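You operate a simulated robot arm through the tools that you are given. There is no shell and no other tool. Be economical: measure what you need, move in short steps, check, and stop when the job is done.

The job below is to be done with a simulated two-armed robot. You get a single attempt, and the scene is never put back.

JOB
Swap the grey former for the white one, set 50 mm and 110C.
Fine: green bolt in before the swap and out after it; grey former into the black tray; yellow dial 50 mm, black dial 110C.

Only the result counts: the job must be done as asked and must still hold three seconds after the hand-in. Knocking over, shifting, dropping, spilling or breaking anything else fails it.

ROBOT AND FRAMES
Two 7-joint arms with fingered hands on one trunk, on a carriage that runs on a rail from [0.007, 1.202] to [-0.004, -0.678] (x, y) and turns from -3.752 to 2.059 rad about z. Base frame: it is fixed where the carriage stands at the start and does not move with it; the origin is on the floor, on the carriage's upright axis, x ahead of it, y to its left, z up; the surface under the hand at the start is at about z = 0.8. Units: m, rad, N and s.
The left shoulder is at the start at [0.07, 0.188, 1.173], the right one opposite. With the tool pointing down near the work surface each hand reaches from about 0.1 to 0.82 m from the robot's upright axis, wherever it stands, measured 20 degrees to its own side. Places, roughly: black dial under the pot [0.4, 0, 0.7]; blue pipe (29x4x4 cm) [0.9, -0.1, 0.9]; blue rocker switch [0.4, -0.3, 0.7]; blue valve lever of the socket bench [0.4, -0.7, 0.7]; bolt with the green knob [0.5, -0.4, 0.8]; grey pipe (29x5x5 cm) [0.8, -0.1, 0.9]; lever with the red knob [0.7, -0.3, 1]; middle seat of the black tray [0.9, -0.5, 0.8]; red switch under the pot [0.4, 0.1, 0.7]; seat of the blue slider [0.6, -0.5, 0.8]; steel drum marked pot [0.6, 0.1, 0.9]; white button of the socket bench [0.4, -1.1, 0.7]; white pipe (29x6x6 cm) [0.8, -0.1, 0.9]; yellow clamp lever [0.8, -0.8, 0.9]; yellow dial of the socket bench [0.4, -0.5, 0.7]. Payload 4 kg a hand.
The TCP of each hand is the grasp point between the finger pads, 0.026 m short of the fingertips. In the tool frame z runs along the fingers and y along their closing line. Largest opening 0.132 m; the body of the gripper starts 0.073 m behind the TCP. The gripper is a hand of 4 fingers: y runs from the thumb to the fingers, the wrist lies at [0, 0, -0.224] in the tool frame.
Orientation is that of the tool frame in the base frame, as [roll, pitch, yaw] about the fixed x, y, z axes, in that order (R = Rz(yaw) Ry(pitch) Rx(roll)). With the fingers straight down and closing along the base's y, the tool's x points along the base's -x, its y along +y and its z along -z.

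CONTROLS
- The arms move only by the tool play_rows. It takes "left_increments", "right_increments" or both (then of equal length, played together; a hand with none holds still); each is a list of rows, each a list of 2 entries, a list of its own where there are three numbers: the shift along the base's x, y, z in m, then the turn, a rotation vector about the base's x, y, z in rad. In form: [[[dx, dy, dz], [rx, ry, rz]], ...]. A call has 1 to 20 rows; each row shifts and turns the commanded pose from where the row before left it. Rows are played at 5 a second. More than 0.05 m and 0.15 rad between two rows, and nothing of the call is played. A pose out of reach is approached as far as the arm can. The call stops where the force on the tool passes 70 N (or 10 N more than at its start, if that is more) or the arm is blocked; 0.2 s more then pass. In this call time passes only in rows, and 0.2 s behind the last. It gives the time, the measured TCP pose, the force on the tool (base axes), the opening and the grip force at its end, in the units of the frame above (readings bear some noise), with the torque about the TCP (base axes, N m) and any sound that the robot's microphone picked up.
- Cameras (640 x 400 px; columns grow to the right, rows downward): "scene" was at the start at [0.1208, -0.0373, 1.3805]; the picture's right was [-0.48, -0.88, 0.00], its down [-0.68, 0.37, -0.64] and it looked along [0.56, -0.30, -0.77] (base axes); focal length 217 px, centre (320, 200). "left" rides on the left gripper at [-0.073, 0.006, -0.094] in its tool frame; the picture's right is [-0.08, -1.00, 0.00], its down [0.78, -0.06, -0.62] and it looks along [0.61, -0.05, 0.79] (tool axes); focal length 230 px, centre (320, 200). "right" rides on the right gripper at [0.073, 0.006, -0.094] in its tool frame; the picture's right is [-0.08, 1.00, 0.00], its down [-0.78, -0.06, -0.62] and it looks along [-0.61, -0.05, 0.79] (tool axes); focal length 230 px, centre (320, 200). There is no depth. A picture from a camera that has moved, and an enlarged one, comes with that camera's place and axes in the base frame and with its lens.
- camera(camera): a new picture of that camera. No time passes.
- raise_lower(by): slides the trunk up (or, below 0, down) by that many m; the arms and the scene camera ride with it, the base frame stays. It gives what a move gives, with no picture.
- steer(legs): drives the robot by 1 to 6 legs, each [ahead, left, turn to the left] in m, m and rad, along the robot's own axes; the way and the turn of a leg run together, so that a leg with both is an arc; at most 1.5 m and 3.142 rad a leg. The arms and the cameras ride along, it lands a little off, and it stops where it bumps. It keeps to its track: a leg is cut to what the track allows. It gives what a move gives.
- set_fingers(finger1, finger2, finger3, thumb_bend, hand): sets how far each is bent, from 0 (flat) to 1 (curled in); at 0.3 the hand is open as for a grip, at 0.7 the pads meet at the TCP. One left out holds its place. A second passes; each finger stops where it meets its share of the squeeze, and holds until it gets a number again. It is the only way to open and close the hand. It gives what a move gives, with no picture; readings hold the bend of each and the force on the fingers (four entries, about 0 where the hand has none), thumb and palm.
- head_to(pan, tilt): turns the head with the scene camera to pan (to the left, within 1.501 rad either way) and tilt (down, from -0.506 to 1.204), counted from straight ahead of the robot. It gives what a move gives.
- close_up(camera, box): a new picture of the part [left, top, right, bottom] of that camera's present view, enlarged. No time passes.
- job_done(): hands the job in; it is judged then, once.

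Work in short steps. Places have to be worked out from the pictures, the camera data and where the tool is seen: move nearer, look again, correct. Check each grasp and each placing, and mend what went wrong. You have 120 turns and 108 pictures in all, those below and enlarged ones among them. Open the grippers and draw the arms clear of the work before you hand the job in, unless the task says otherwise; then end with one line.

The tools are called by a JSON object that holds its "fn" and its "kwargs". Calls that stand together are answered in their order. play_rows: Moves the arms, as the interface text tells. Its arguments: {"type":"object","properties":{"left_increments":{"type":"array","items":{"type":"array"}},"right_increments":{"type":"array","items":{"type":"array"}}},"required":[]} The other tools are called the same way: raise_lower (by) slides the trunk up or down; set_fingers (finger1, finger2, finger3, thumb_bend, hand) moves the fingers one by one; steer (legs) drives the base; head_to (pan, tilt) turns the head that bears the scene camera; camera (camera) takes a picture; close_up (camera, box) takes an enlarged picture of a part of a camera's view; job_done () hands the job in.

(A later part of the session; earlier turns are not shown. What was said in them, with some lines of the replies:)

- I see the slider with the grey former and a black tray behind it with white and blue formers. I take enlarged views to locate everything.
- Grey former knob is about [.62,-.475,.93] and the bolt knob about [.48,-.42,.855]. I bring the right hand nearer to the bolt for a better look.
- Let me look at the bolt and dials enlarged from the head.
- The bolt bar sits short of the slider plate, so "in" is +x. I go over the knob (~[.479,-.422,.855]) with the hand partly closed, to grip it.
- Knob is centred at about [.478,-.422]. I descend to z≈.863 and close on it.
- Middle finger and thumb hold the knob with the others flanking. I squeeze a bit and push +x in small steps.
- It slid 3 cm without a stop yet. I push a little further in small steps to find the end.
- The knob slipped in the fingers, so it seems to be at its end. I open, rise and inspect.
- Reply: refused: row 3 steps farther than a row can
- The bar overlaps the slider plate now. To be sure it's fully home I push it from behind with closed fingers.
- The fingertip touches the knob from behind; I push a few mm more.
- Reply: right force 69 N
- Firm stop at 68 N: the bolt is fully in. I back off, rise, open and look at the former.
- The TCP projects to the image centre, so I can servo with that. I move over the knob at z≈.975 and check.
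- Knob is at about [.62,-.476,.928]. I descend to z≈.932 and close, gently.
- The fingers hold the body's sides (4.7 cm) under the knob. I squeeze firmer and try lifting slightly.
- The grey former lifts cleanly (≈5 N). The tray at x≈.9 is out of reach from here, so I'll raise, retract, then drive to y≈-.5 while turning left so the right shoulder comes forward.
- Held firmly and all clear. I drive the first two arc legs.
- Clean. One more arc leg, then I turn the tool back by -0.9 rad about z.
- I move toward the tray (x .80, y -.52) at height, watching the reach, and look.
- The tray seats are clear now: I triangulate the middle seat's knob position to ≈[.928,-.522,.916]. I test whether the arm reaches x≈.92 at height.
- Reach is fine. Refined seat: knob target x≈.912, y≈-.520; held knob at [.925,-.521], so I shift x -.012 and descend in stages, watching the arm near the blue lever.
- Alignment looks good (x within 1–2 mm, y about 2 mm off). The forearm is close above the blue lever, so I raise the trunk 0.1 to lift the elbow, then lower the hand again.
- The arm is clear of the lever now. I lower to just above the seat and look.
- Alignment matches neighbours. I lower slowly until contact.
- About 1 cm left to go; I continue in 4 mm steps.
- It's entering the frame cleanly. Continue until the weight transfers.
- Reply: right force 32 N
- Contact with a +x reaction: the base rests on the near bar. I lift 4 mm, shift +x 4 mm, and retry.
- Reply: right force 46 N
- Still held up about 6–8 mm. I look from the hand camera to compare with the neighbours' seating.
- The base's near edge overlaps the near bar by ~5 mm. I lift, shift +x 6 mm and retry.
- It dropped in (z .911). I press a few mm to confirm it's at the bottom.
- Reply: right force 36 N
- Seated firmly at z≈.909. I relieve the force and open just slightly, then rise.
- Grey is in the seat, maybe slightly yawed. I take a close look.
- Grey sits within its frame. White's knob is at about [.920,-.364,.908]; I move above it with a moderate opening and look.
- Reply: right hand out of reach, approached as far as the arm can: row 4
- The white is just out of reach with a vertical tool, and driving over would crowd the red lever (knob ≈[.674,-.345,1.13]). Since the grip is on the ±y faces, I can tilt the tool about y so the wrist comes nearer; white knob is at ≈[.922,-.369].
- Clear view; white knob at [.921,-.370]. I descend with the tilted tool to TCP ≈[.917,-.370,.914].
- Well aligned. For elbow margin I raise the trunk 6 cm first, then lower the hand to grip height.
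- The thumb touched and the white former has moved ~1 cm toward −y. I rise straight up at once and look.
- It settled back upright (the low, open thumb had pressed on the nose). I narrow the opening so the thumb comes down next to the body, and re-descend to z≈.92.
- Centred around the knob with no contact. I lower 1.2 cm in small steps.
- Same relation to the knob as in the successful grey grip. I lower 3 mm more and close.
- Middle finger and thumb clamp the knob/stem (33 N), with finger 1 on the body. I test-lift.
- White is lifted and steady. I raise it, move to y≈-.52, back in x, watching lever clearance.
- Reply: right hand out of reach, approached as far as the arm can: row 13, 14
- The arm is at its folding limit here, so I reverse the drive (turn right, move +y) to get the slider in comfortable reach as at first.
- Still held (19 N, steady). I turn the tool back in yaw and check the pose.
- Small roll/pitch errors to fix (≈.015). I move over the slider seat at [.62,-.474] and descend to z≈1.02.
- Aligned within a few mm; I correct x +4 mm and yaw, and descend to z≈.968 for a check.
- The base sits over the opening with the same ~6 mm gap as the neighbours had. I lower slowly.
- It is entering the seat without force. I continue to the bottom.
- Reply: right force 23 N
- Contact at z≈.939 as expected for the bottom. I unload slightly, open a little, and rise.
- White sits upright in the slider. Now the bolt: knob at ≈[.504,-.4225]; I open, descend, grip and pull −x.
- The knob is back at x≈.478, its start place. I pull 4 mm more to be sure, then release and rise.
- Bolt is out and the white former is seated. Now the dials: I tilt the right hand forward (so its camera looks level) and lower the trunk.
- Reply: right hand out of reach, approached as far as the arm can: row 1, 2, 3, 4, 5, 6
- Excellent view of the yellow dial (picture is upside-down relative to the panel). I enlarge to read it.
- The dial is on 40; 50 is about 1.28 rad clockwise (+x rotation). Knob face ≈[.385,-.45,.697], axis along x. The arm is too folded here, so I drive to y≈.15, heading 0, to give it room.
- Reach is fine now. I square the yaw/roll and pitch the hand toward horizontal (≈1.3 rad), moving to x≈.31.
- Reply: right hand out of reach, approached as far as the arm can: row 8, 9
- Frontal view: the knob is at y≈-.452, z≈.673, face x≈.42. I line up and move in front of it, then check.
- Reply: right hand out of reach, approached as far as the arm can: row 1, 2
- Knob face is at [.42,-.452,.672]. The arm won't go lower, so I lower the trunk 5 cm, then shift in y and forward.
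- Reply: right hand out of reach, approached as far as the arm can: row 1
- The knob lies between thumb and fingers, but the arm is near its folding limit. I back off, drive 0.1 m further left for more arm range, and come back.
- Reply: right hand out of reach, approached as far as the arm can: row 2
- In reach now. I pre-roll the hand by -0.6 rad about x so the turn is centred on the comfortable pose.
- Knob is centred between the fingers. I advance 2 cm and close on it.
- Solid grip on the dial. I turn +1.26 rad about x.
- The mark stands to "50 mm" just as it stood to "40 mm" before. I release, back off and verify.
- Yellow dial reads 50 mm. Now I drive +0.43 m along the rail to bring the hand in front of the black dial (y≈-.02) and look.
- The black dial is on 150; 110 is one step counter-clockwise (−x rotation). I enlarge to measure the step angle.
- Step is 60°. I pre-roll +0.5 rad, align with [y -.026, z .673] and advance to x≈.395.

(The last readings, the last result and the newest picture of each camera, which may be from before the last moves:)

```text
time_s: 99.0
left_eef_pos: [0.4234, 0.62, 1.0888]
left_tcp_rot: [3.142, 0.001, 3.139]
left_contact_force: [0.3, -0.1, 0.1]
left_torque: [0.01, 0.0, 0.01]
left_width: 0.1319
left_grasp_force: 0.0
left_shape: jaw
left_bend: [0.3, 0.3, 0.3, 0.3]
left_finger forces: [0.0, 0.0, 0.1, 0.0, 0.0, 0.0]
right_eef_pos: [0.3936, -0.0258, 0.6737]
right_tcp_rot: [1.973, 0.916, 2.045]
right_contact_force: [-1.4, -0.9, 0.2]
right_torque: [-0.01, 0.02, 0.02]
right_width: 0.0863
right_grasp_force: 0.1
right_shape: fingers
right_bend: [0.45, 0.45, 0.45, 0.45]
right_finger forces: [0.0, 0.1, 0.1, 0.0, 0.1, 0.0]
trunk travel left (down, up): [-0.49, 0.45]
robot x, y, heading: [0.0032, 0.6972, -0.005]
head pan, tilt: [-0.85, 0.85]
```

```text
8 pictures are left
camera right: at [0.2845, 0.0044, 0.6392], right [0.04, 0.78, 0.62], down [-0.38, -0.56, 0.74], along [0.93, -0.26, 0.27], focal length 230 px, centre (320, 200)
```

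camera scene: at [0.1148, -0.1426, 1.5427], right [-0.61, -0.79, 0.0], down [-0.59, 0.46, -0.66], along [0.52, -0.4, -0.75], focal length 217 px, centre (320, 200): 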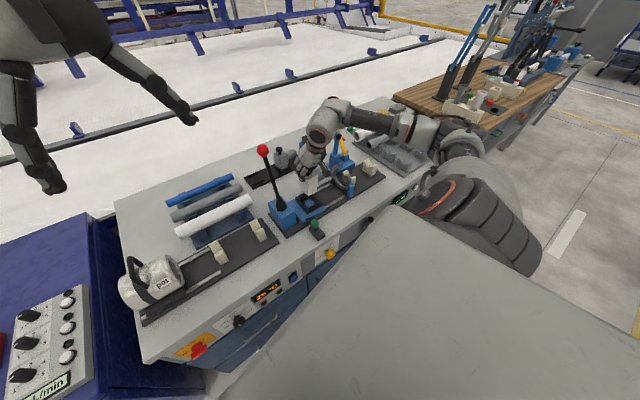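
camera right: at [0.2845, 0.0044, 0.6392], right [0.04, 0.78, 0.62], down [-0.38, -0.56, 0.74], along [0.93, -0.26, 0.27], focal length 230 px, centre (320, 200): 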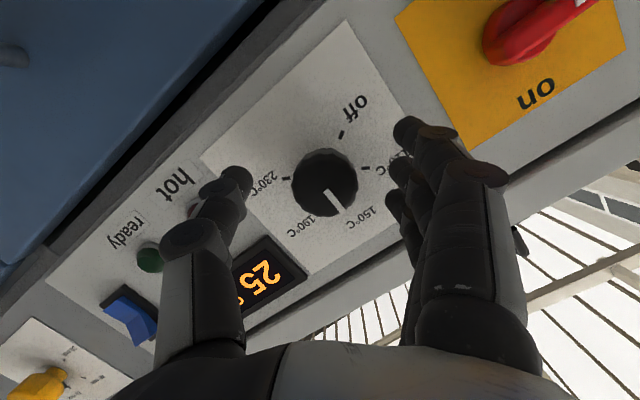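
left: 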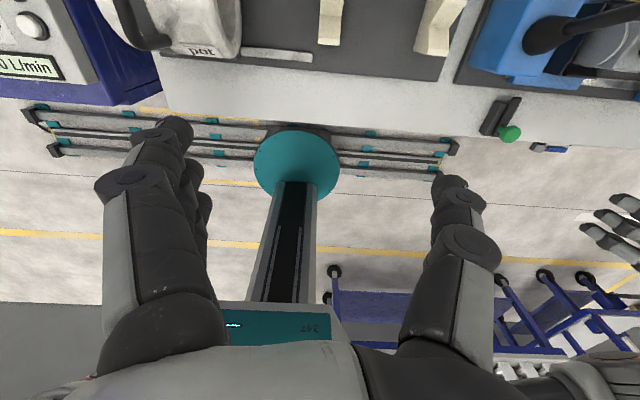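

Centred. I advance 2 cm, close, and check the grip.

{"fn": "play_rows", "kwargs": {"right_increments": [[[0.01, 0, 0], [0, 0, 0]], [[0.01, 0, 0], [0, 0, 0]]]}}

{"fn": "set_fingers", "kwargs": {"hand": "right", "finger1": 0.68, "finger2": 0.72, "finger3": 0.68, "thumb_bend": 0.72}}

{"fn": "close_up", "kwargs": {"camera": "right", "box": [200, 80, 440, 280]}}

```text
time_s: 99.5
left_eef_pos: [0.4231, 0.62, 1.0887]
left_tcp_rot: [3.141, 0.0, 3.139]
left_contact_force: [-0.3, 0.0, 0.3]
left_torque: [-0.01, -0.01, -0.01]
left_width: 0.1321
left_grasp_force: 0.0
left_shape: jaw
left_bend: [0.3, 0.3, 0.3, 0.3]
left_finger forces: [0.0, 0.0, 0.0, 0.0, 0.0, 0.0]
right_eef_pos: [0.413, -0.0271, 0.6719]
right_tcp_rot: [1.976, 0.917, 2.044]
right_contact_force: [0.1, 0.6, -0.2]
right_torque: [0.01, 0.01, 0.0]
right_width: 0.0864
right_grasp_force: 0.1
right_shape: fingers
right_bend: [0.45, 0.45, 0.45, 0.45]
right_finger forces: [0.0, 0.0, 0.1, 0.1, 0.1, 0.1]
trunk travel left (down, up): [-0.49, 0.45]
robot x, y, heading: [0.0021, 0.6957, -0.002]
head pan, tilt: [-0.85, 0.85]
```

```text
time_s: 100.5
left_eef_pos: [0.4236, 0.6207, 1.0881]
left_tcp_rot: [3.141, -0.002, 3.139]
left_contact_force: [-1.1, -0.4, 0.7]
left_torque: [-0.02, -0.04, -0.04]
left_width: 0.132
left_grasp_force: 0.1
left_shape: jaw
left_bend: [0.3, 0.3, 0.3, 0.3]
left_finger forces: [0.0, 0.1, 0.0, 0.0, 0.0, 0.0]
right_eef_pos: [0.4144, -0.0262, 0.6724]
right_tcp_rot: [1.976, 0.917, 2.044]
right_contact_force: [5.5, 2.4, -0.6]
right_torque: [-0.02, -0.01, 0.12]
right_width: 0.0273
right_grasp_force: 15.5
right_shape: fingers
right_bend: [0.68, 0.59, 0.61, 0.65]
right_finger forces: [0.0, 9.6, 6.7, 0.0, 14.3, 0.0]
trunk travel left (down, up): [-0.49, 0.45]
robot x, y, heading: [0.0083, 0.6936, -0.003]
head pan, tilt: [-0.85, 0.85]
```

```text
2.00 times, centred on (320, 180) of right
camera zoom: at [0.3033, 0.0041, 0.6392], right [0.04, 0.79, 0.62], down [-0.38, -0.56, 0.74], along [0.93, -0.26, 0.27], focal length 460 px, centre (320, 240)
```

zoom: 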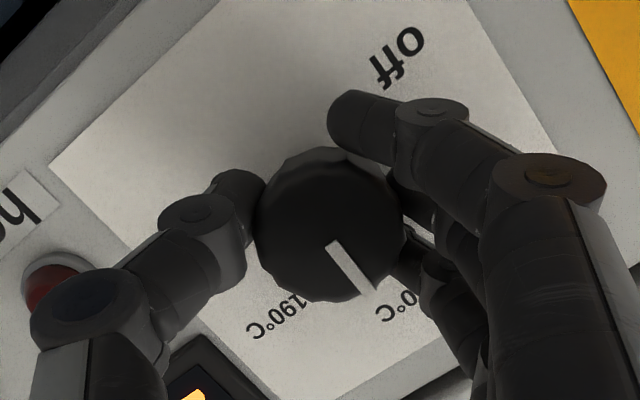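

Same kind of grip as before. I turn −1.05 rad about x.

{"fn": "play_rows", "kwargs": {"right_increments": [[[0, 0, 0], [-0.13, 0, 0]], [[0, 0, 0], [-0.13, 0, 0]], [[0, 0, 0], [-0.13, 0, 0]], [[0, 0, 0], [-0.13, 0, 0]], [[0, 0, 0], [-0.13, 0, 0]], [[0, 0, 0], [-0.13, 0, 0]], [[0, 0, 0], [-0.13, 0, 0]], [[0, 0, 0], [-0.14, 0, 0]]]}}

{"fn": "close_up", "kwargs": {"camera": "right", "box": [200, 80, 440, 280]}}

```text
time_s: 102.3
left_eef_pos: [0.4228, 0.6188, 1.0897]
left_tcp_rot: [3.141, 0.002, 3.137]
left_contact_force: [-0.2, -0.2, 0.0]
left_torque: [0.04, -0.01, -0.03]
left_width: 0.1321
left_grasp_force: 0.0
left_shape: jaw
left_bend: [0.3, 0.3, 0.3, 0.3]
left_finger forces: [0.1, 0.0, 0.0, 0.0, 0.0, 0.0]
right_eef_pos: [0.4146, -0.0268, 0.6725]
right_tcp_rot: [-2.062, 1.042, -2.148]
right_contact_force: [-2.4, -3.5, 3.3]
right_torque: [-0.01, -0.01, -0.16]
right_width: 0.0285
right_grasp_force: 16.5
right_shape: fingers
right_bend: [0.68, 0.6, 0.62, 0.65]
right_finger forces: [0.0, 7.8, 5.9, 0.0, 17.7, 0.0]
trunk travel left (down, up): [-0.49, 0.45]
robot x, y, heading: [0.0024, 0.6972, -0.004]
head pan, tilt: [-0.85, 0.85]
```

```text
2.00 times, centred on (320, 180) of right
camera zoom: at [0.3042, -0.0406, 0.6291], right [0.04, 0.93, -0.38], down [-0.38, 0.36, 0.85], along [0.93, 0.11, 0.36], focal length 460 px, centre (320, 240)
```

zoom: 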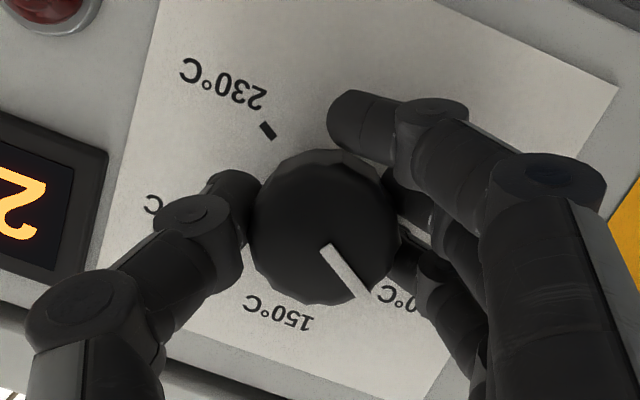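

The mark moved with the hand to 110°C. I release, back off and verify.

{"fn": "set_fingers", "kwargs": {"hand": "right", "finger1": 0.45, "finger2": 0.45, "finger3": 0.45, "thumb_bend": 0.45}}

{"fn": "play_rows", "kwargs": {"right_increments": [[[-0.03, 0, 0], [0, 0, 0]], [[-0.04, 0, 0], [0, 0, 0]], [[-0.03, 0, 0.02], [0.15, 0, 0]], [[0, 0, 0], [0.15, 0, 0]], [[0, 0, 0], [0.15, 0, 0]]]}}

{"fn": "close_up", "kwargs": {"camera": "right", "box": [240, 60, 390, 210]}}

```text
time_s: 103.3
left_eef_pos: [0.4238, 0.62, 1.0885]
left_tcp_rot: [-3.141, -0.001, 3.137]
left_contact_force: [0.2, -0.2, 0.4]
left_torque: [-0.02, -0.02, -0.01]
left_width: 0.1319
left_grasp_force: 0.0
left_shape: jaw
left_bend: [0.3, 0.3, 0.3, 0.3]
left_finger forces: [0.0, 0.0, 0.0, 0.1, 0.0, 0.1]
right_eef_pos: [0.4151, -0.0255, 0.6722]
right_tcp_rot: [-2.068, 1.044, -2.153]
right_contact_force: [-1.2, 0.2, 0.1]
right_torque: [-0.01, 0.02, -0.02]
right_width: 0.0863
right_grasp_force: 0.2
right_shape: fingers
right_bend: [0.45, 0.45, 0.45, 0.45]
right_finger forces: [0.0, 0.0, 0.1, 0.1, 0.1, 0.0]
trunk travel left (down, up): [-0.49, 0.45]
robot x, y, heading: [0.0049, 0.6946, -0.003]
head pan, tilt: [-0.85, 0.85]
```

```text
time_s: 104.5
left_eef_pos: [0.4235, 0.619, 1.0897]
left_tcp_rot: [3.141, 0.001, 3.138]
left_contact_force: [-0.6, 0.0, 0.7]
left_torque: [0.03, -0.04, 0.01]
left_width: 0.1319
left_grasp_force: 0.1
left_shape: jaw
left_bend: [0.3, 0.3, 0.3, 0.3]
left_finger forces: [0.1, 0.0, 0.0, 0.0, 0.0, 0.0]
right_eef_pos: [0.3151, -0.0269, 0.6921]
right_tcp_rot: [-3.12, 1.292, -3.139]
right_contact_force: [-0.1, 0.3, 1.4]
right_torque: [0.0, 0.02, -0.03]
right_width: 0.0864
right_grasp_force: 0.0
right_shape: fingers
right_bend: [0.45, 0.45, 0.45, 0.45]
right_finger forces: [0.0, 0.0, 0.0, 0.0, 0.1, 0.1]
trunk travel left (down, up): [-0.49, 0.45]
robot x, y, heading: [0.0029, 0.6933, -0.002]
head pan, tilt: [-0.85, 0.85]
```

```text
2.67 times, centred on (315, 135) of right
camera zoom: at [0.2054, -0.0204, 0.647], right [0.04, 1.0, 0.07], down [-0.38, -0.05, 0.92], along [0.93, -0.06, 0.37], focal length 614 px, centre (333, 373)
```

zoom: 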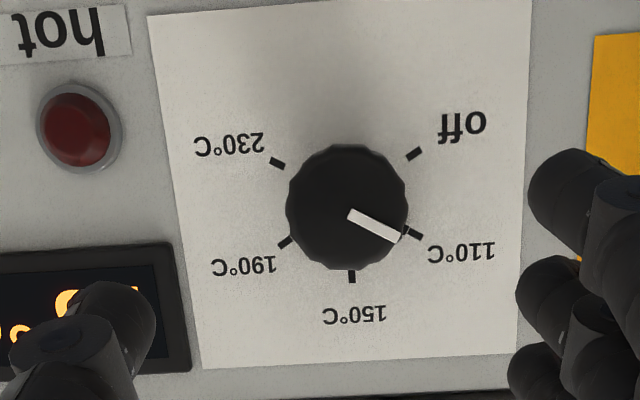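

Black dial is on 110°C. I draw the hand back a bit and take a last look at the bench.

{"fn": "play_rows", "kwargs": {"right_increments": [[[-0.03, 0, 0], [0, 0, 0]]]}}

{"fn": "head_to", "kwargs": {"pan": -0.95, "tilt": 0.4}}

{"fn": "camera", "kwargs": {"camera": "scene"}}

```text
time_s: 105.0
left_eef_pos: [0.4228, 0.6196, 1.09]
left_tcp_rot: [-3.142, 0.0, 3.138]
left_contact_force: [-0.8, 0.2, -0.5]
left_torque: [-0.03, -0.04, -0.03]
left_width: 0.1317
left_grasp_force: 0.0
left_shape: jaw
left_bend: [0.3, 0.3, 0.3, 0.3]
left_finger forces: [0.0, 0.1, 0.0, 0.0, 0.1, 0.1]
right_eef_pos: [0.2837, -0.0274, 0.6926]
right_tcp_rot: [-3.113, 1.291, -3.132]
right_contact_force: [-0.2, -0.3, 0.0]
right_torque: [-0.01, -0.02, -0.01]
right_width: 0.0863
right_grasp_force: 0.1
right_shape: fingers
right_bend: [0.45, 0.45, 0.45, 0.45]
right_finger forces: [0.0, 0.0, 0.1, 0.1, 0.0, 0.0]
trunk travel left (down, up): [-0.49, 0.45]
robot x, y, heading: [0.0019, 0.6954, -0.009]
head pan, tilt: [-0.85, 0.85]
```

```text
time_s: 105.8
left_eef_pos: [0.4231, 0.6195, 1.0887]
left_tcp_rot: [3.141, 0.0, 3.137]
left_contact_force: [-0.2, 0.0, -0.2]
left_torque: [0.02, 0.0, -0.03]
left_width: 0.1321
left_grasp_force: 0.0
left_shape: jaw
left_bend: [0.3, 0.3, 0.3, 0.3]
left_finger forces: [0.0, 0.1, 0.0, 0.1, 0.0, 0.0]
right_eef_pos: [0.2846, -0.0281, 0.6926]
right_tcp_rot: [-3.113, 1.293, -3.131]
right_contact_force: [-0.3, 0.0, -0.2]
right_torque: [-0.02, 0.01, -0.01]
right_width: 0.0867
right_grasp_force: 0.1
right_shape: fingers
right_bend: [0.45, 0.45, 0.45, 0.45]
right_finger forces: [0.1, 0.0, 0.0, 0.1, 0.0, 0.1]
trunk travel left (down, up): [-0.49, 0.45]
robot x, y, heading: [0.004, 0.6968, -0.006]
head pan, tilt: [-0.949, 0.4]
```

```text
4 pictures are left
camera scene: at [0.1111, 0.6186, 1.2618], right [-0.82, -0.58, 0.0], down [-0.23, 0.32, -0.92], along [0.53, -0.75, -0.39], focal length 217 px, centre (320, 200)
```

scene: 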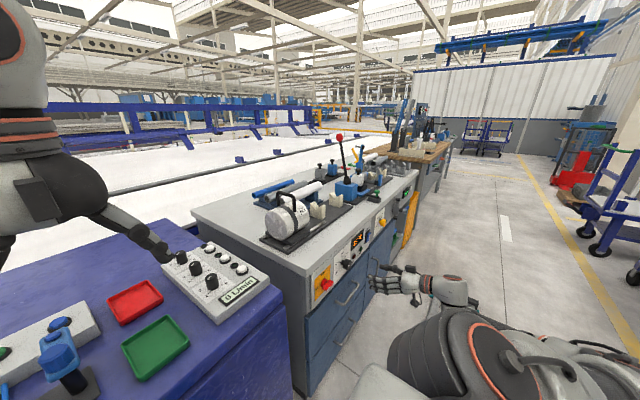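

{"fn": "close_up", "kwargs": {"camera": "scene", "box": [310, 130, 400, 200]}}

```text
5.71 times, centred on (355, 165) of scene
camera zoom: at [0.1111, 0.6186, 1.2618], right [-0.82, -0.58, 0.0], down [-0.23, 0.32, -0.92], along [0.53, -0.75, -0.39], focal length 1240 px, centre (120, 400)
```

zoom: 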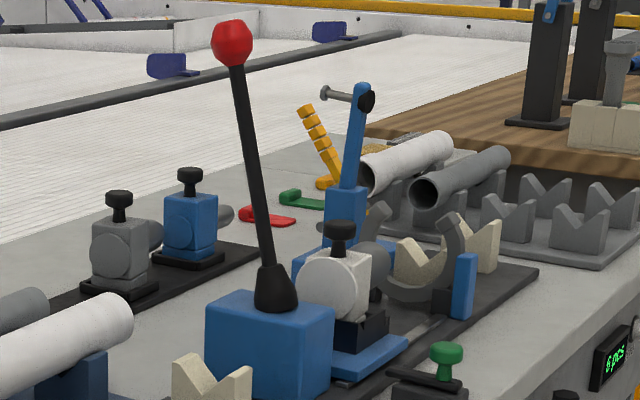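

All formers stand upright in their seats, the bolt is out and both dials are set. I hand in.

{"fn": "job_done", "kwargs": {}}

```text
The job is handed in.
```

The swap is done and handed in: the white former is seated in the slider, and the grey one is upright in the middle seat of the black tray, turned about 5° within its frame. The green bolt went in before the swap and came out after it. The yellow dial reads 50 mm and the black dial 110°C.
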